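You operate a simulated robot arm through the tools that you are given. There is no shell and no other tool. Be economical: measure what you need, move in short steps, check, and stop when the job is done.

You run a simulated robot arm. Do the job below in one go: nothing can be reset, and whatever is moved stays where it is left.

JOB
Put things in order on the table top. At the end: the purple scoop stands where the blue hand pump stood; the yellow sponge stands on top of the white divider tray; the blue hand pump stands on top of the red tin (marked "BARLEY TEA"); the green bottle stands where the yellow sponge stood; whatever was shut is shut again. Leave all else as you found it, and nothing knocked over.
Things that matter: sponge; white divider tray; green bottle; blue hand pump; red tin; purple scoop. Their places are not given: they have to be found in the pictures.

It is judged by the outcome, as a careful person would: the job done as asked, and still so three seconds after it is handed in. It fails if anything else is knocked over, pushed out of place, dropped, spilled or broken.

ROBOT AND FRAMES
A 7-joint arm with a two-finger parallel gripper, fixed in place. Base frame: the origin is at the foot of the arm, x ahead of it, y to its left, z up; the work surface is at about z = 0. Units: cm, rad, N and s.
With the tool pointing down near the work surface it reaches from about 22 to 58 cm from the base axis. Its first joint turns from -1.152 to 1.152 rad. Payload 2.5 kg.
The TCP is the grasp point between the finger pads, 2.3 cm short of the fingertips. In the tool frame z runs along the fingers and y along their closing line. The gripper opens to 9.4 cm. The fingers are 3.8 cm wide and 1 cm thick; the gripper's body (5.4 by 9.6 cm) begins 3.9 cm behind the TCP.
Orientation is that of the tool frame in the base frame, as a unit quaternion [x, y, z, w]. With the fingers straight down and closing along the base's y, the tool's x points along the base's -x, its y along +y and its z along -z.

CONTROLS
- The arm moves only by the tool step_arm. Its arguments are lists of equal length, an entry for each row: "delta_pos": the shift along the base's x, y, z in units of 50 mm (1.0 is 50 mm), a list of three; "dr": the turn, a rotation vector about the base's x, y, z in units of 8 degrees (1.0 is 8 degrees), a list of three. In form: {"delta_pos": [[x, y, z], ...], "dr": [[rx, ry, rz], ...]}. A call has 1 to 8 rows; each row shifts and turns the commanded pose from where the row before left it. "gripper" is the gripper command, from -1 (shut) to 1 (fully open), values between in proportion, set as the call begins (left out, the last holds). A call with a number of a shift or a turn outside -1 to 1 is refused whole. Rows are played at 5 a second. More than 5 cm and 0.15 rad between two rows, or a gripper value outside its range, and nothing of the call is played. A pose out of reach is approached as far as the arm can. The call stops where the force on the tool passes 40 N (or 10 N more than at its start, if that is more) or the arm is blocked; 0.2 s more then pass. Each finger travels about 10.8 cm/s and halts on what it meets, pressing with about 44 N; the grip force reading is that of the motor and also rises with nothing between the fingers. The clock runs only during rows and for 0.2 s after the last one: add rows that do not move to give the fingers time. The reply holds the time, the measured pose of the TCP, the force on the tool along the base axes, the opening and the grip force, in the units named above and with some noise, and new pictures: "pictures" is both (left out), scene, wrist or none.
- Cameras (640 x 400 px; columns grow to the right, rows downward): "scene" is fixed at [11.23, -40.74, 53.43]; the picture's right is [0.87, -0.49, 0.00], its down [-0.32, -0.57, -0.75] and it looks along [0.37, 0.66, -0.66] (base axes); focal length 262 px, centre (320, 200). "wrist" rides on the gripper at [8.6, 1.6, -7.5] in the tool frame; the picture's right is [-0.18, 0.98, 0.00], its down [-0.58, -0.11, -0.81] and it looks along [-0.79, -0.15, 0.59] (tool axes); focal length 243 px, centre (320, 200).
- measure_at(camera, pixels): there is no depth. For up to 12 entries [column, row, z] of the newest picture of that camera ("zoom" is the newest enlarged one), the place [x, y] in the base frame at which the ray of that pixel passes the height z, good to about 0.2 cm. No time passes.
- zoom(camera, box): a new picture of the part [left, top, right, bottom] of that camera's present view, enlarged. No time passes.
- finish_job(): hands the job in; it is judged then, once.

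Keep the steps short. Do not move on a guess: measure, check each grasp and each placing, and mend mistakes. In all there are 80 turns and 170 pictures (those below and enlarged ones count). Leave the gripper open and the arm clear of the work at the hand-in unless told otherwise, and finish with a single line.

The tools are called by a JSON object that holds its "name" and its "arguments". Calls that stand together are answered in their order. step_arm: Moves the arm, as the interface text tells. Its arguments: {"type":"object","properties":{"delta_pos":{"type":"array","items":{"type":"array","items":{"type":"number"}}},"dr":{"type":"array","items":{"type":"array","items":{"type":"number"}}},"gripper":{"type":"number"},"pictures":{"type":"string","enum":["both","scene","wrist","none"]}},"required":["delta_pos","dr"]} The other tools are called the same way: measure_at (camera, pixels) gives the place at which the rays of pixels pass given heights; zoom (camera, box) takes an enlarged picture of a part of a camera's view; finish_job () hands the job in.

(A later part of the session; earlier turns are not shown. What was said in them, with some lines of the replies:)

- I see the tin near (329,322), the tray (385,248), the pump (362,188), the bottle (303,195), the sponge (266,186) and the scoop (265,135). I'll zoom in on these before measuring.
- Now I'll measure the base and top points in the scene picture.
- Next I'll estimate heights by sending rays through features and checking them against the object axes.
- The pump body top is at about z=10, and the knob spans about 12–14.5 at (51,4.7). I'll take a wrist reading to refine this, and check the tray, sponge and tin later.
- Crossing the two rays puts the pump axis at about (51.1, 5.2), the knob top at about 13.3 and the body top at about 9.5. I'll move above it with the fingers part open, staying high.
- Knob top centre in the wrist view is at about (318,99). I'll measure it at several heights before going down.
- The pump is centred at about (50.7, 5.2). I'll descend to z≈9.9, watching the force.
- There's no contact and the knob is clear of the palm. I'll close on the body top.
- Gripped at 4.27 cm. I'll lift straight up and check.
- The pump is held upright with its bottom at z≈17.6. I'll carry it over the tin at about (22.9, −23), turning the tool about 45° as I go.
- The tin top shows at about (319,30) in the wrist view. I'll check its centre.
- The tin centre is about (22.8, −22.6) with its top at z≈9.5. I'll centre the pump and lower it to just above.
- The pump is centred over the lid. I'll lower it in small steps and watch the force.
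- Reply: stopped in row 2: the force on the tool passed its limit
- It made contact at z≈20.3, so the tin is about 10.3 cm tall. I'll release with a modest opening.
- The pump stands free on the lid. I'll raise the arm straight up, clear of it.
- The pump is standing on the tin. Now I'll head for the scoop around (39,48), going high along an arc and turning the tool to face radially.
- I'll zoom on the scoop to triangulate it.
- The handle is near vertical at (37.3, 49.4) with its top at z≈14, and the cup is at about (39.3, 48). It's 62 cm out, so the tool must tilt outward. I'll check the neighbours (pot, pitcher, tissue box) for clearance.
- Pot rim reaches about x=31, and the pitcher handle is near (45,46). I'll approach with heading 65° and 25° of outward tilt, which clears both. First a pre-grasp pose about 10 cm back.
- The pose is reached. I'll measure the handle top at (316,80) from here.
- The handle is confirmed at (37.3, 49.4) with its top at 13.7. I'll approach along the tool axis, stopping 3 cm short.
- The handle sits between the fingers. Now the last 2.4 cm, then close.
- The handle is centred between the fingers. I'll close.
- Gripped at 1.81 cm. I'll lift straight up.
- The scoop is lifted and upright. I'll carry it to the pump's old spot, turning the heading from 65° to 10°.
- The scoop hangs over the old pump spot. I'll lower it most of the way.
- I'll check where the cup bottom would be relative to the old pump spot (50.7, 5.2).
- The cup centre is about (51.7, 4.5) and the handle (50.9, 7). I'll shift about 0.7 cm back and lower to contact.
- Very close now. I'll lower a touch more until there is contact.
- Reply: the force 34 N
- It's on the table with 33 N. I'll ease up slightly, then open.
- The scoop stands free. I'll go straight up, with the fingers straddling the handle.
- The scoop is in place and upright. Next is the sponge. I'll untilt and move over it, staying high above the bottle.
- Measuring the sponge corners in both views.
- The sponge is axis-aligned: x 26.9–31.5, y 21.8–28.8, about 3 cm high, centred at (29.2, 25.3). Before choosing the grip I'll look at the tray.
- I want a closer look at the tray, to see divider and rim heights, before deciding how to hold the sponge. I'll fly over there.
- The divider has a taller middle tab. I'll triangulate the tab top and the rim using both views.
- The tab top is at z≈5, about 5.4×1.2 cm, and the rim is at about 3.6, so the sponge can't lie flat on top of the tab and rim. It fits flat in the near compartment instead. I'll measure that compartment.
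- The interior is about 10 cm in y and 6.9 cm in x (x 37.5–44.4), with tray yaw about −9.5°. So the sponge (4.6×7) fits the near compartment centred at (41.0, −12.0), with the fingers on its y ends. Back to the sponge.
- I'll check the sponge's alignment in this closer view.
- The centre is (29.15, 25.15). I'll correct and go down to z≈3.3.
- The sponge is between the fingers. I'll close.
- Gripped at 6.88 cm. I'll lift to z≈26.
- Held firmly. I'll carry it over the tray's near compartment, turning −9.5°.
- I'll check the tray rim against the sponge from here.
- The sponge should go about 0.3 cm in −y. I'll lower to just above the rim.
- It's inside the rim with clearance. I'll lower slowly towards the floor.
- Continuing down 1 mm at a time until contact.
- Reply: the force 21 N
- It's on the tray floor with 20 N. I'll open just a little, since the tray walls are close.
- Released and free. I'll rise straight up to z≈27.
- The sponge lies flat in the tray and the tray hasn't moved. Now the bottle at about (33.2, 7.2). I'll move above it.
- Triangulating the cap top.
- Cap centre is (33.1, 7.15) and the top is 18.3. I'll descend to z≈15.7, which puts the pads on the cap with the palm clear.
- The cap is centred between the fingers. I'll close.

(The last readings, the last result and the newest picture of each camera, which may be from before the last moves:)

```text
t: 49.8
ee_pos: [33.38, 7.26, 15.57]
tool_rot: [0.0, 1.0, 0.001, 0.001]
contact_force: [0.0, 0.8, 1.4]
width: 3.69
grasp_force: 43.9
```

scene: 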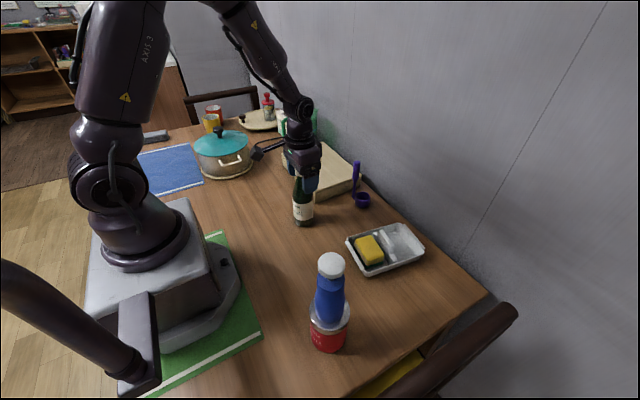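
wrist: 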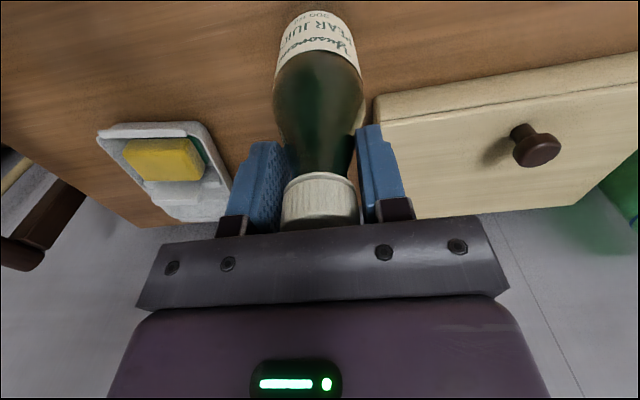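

Gripped at 3.69 cm. I'll test with a small lift.

{"name": "step_arm", "arguments": {"delta_pos": [[0, 0, 0.1], [0, 0, 0.2], [0, 0, 0.2], [0, 0, 0]], "dr": [[0, 0, 0], [0, 0, 0], [0, 0, 0], [0, 0, 0]]}}

{"name": "zoom", "arguments": {"camera": "scene", "box": [263, 145, 343, 230]}}

```text
t: 50.8
ee_pos: [33.26, 7.09, 18.05]
tool_rot: [-0.001, 1.0, 0.001, 0.002]
contact_force: [-0.4, 0.5, -2.2]
width: 3.69
grasp_force: 43.5
```

scene: 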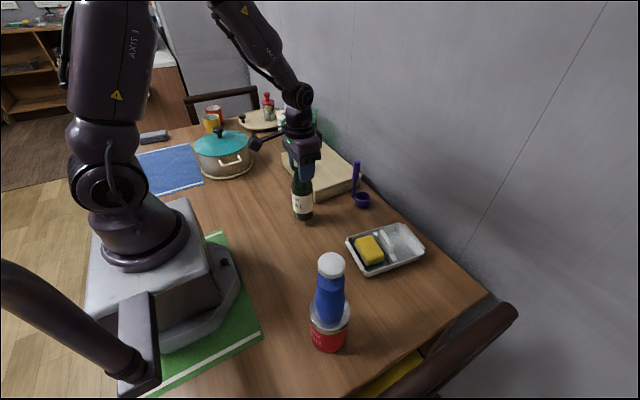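
wrist: 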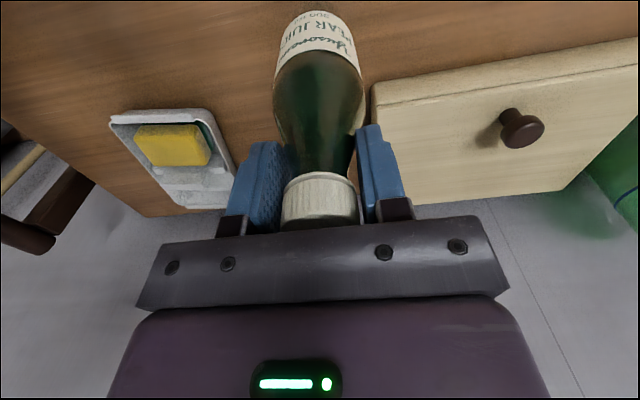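

```text
4.71 times, centred on (303, 188) of scene
```

zoom: 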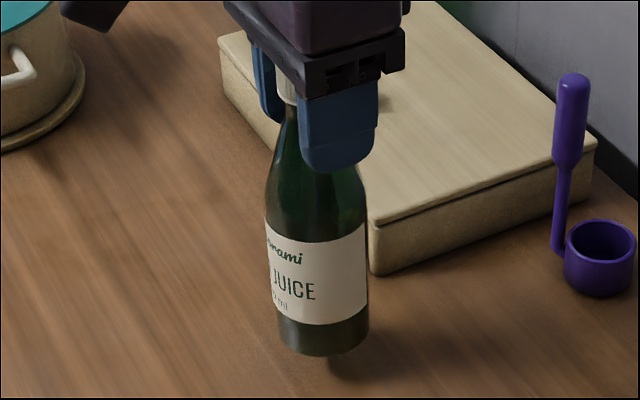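

The bottle hangs upright. I'll raise it a bit and carry it to the sponge's old place (29.2, 25.2).

{"name": "step_arm", "arguments": {"delta_pos": [[0, 0, 0.4], [-0.2, 0.9, 0], [-0.2, 0.9, 0], [-0.2, 0.9, 0], [-0.21, 0.92, 0], [0, 0, 0]], "dr": [[0, 0, 0], [0, 0, 0], [0, 0, 0], [0, 0, 0], [0, 0, 0], [0, 0, 0]]}}

{"name": "zoom", "arguments": {"camera": "scene", "box": [210, 110, 330, 210]}}

```text
t: 52.2
ee_pos: [29.09, 25.34, 20.07]
tool_rot: [-0.001, 1.0, 0.0, 0.001]
contact_force: [-0.1, 0.9, -1.4]
width: 3.64
grasp_force: 44.1
```

scene: 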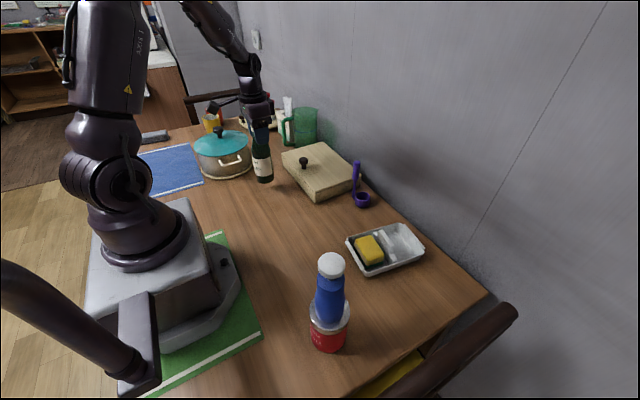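
wrist: 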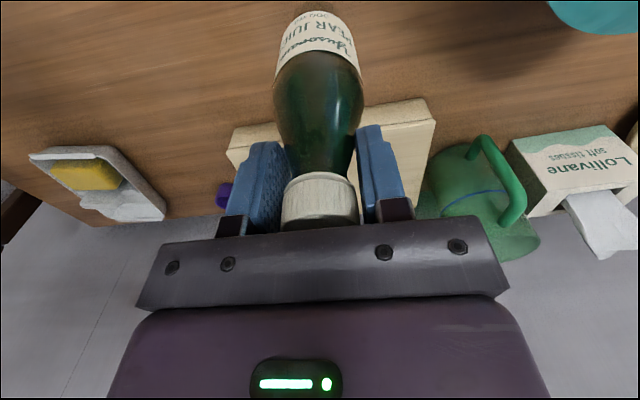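

```text
4.00 times, centred on (270, 160) of scene
```

zoom: 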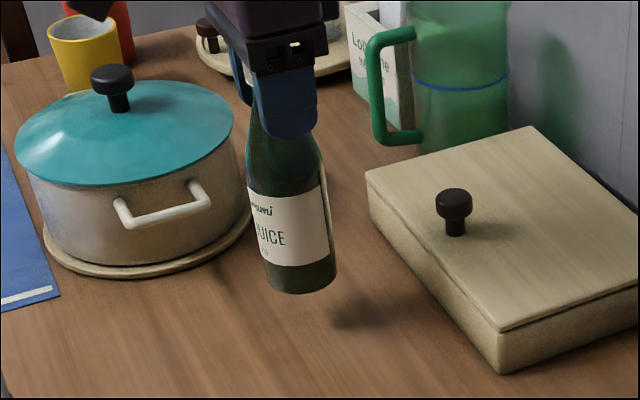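

The wrist view matches the picked-up pose, so it's still upright. I'll lower it close to the table.

{"name": "step_arm", "arguments": {"delta_pos": [[0.02, 0, -0.4], [0, 0, -0.3], [0, 0, -0.12], [0, 0, 0]], "dr": [[0, 0, 0], [0, 0, 0], [0, 0, 0], [0, 0, 0]], "pictures": "none"}}

{"name": "step_arm", "arguments": {"delta_pos": [[0, 0, -0.03], [0, 0, 0]], "dr": [[0, 0, 0], [0, 0, 0]], "pictures": "none"}}

```text
t: 53.2
ee_pos: [29.27, 25.21, 15.82]
tool_rot: [-0.001, 1.0, 0.0, 0.001]
contact_force: [1.6, 0.3, -1.2]
width: 3.64
grasp_force: 43.7
```

```text
t: 53.8
ee_pos: [29.24, 25.41, 15.69]
tool_rot: [0.0, 1.0, 0.0, 0.002]
contact_force: [0.2, 0.3, -2.4]
width: 3.65
grasp_force: 43.8
```

{"name": "step_arm", "arguments": {"delta_pos": [[0, 0, -0.03], [0, 0, 0]], "dr": [[0, 0, 0], [0, 0, 0]], "pictures": "none"}}

```text
t: 54.4
ee_pos: [29.24, 25.26, 15.64]
tool_rot: [-0.001, 1.0, 0.001, 0.002]
contact_force: [0.1, -0.1, -2.2]
width: 3.67
grasp_force: 43.7
```

Still carrying the weight (−2 N). Another 1–2 mm.

{"name": "step_arm", "arguments": {"delta_pos": [[0, 0, -0.03], [0, 0, 0]], "dr": [[0, 0, 0], [0, 0, 0]]}}

{"name": "zoom", "arguments": {"camera": "scene", "box": [210, 110, 330, 210]}}

```text
t: 55.0
ee_pos: [29.29, 25.32, 15.65]
tool_rot: [-0.001, 1.0, 0.001, 0.002]
contact_force: [-8.0, -7.9, 35.1]
width: 3.65
grasp_force: 43.9
```

scene: 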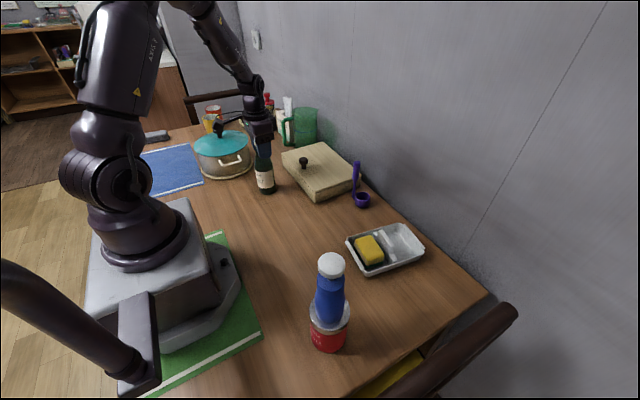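
wrist: 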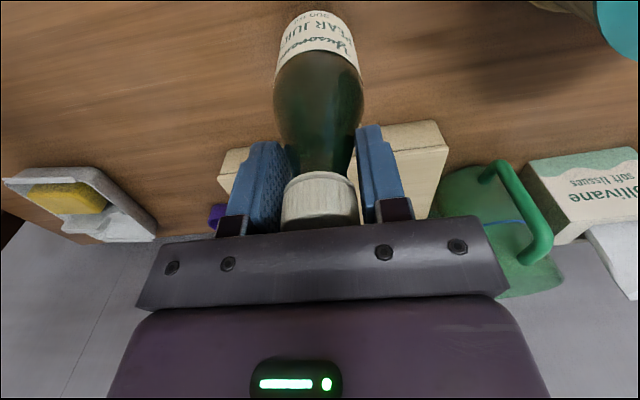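

```text
4.00 times, centred on (270, 160) of scene
```

zoom: 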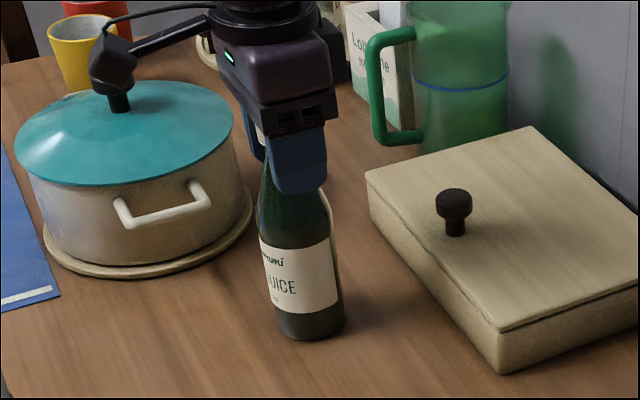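

On the table. I'll ease off slightly and open.

{"name": "step_arm", "arguments": {"delta_pos": [[0, 0, 0.02], [0, 0, 0]], "dr": [[0, 0, 0], [0, 0, 0]], "pictures": "none"}}

{"name": "step_arm", "arguments": {"delta_pos": [[0, 0, 0], [0, 0, 0], [0, 0, 0]], "dr": [[0, 0, 0], [0, 0, 0], [0, 0, 0]], "gripper": 0.5, "pictures": "wrist"}}

```text
t: 55.6
ee_pos: [29.26, 25.23, 15.59]
tool_rot: [-0.002, 1.0, 0.0, 0.003]
contact_force: [-6.2, -5.4, 30.7]
width: 3.66
grasp_force: 43.9
```

```text
t: 56.4
ee_pos: [29.25, 25.2, 15.58]
tool_rot: [-0.001, 1.0, 0.001, 0.002]
contact_force: [-0.6, 0.1, -0.6]
width: 7.05
grasp_force: 0.1
```

wrist: 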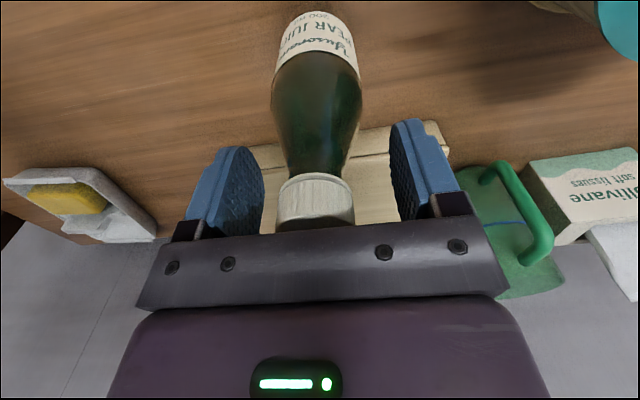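

The bottle stands free. I'll rise straight up, then clear of the work with the gripper open.

{"name": "step_arm", "arguments": {"delta_pos": [[0, 0, 0.3], [0, 0, 0.7], [0, 0, 0.9], [0, 0, 0.9], [0.3, -0.6, 0.5], [0.3, -0.7, 0], [0.3, -0.7, 0], [0, 0, 0]], "dr": [[0, 0, 0], [0, 0, 0], [0, 0, 0], [0, 0, 0], [0, 0, 0], [0, 0, 0], [0, 0, 0], [0, 0, 0]]}}

{"name": "zoom", "arguments": {"camera": "scene", "box": [190, 80, 390, 210]}}

{"name": "zoom", "arguments": {"camera": "scene", "box": [280, 150, 440, 370]}}

```text
t: 58.2
ee_pos: [33.72, 15.28, 32.09]
tool_rot: [0.0, 1.0, 0.001, 0.002]
contact_force: [-0.8, 0.6, 0.0]
width: 7.05
grasp_force: 0.1
```

scene: 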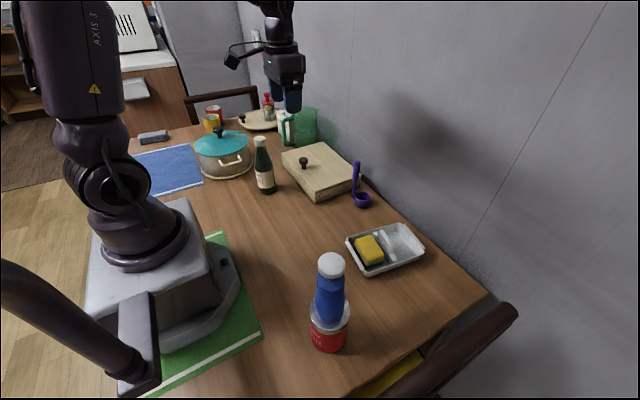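
wrist: 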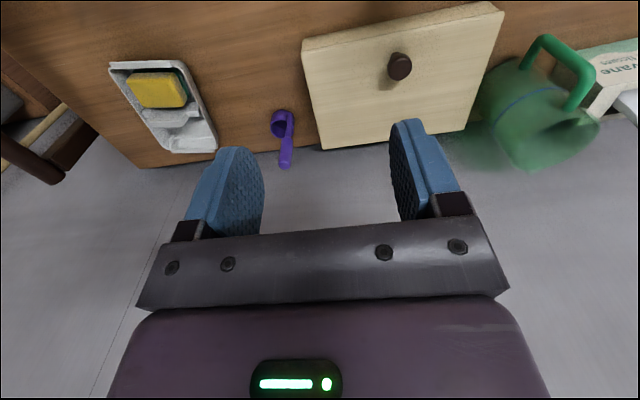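

```text
3.08 times, centred on (290, 145) of scene
```

zoom: 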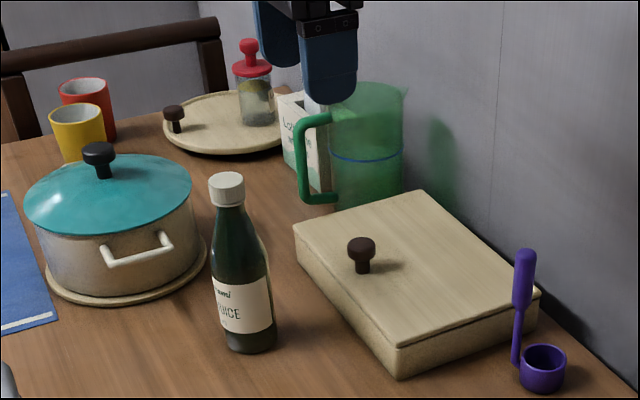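

```text
1.82 times, centred on (360, 260) of scene
```

zoom: 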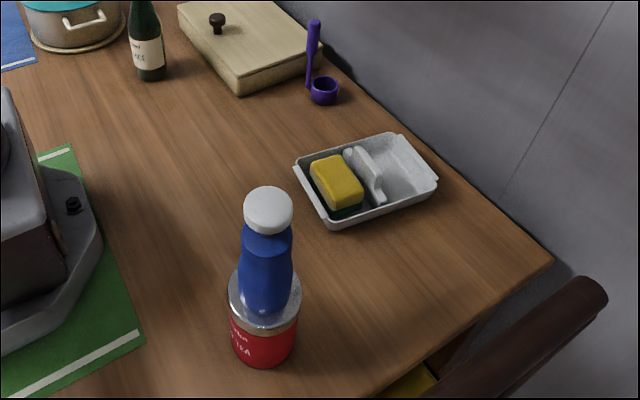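

All four items are in place and upright, nothing else has moved, and the gripper is open and clear. I'm handing in.

{"name": "finish_job", "arguments": {}}

```text
The job is handed in.
```

The pump stands on the red tin, the scoop stands where the pump was, the sponge lies flat in the near compartment of the white tray (its divider is too tall for it to sit across the top), the bottle stands where the sponge was, and nothing had to be opened.
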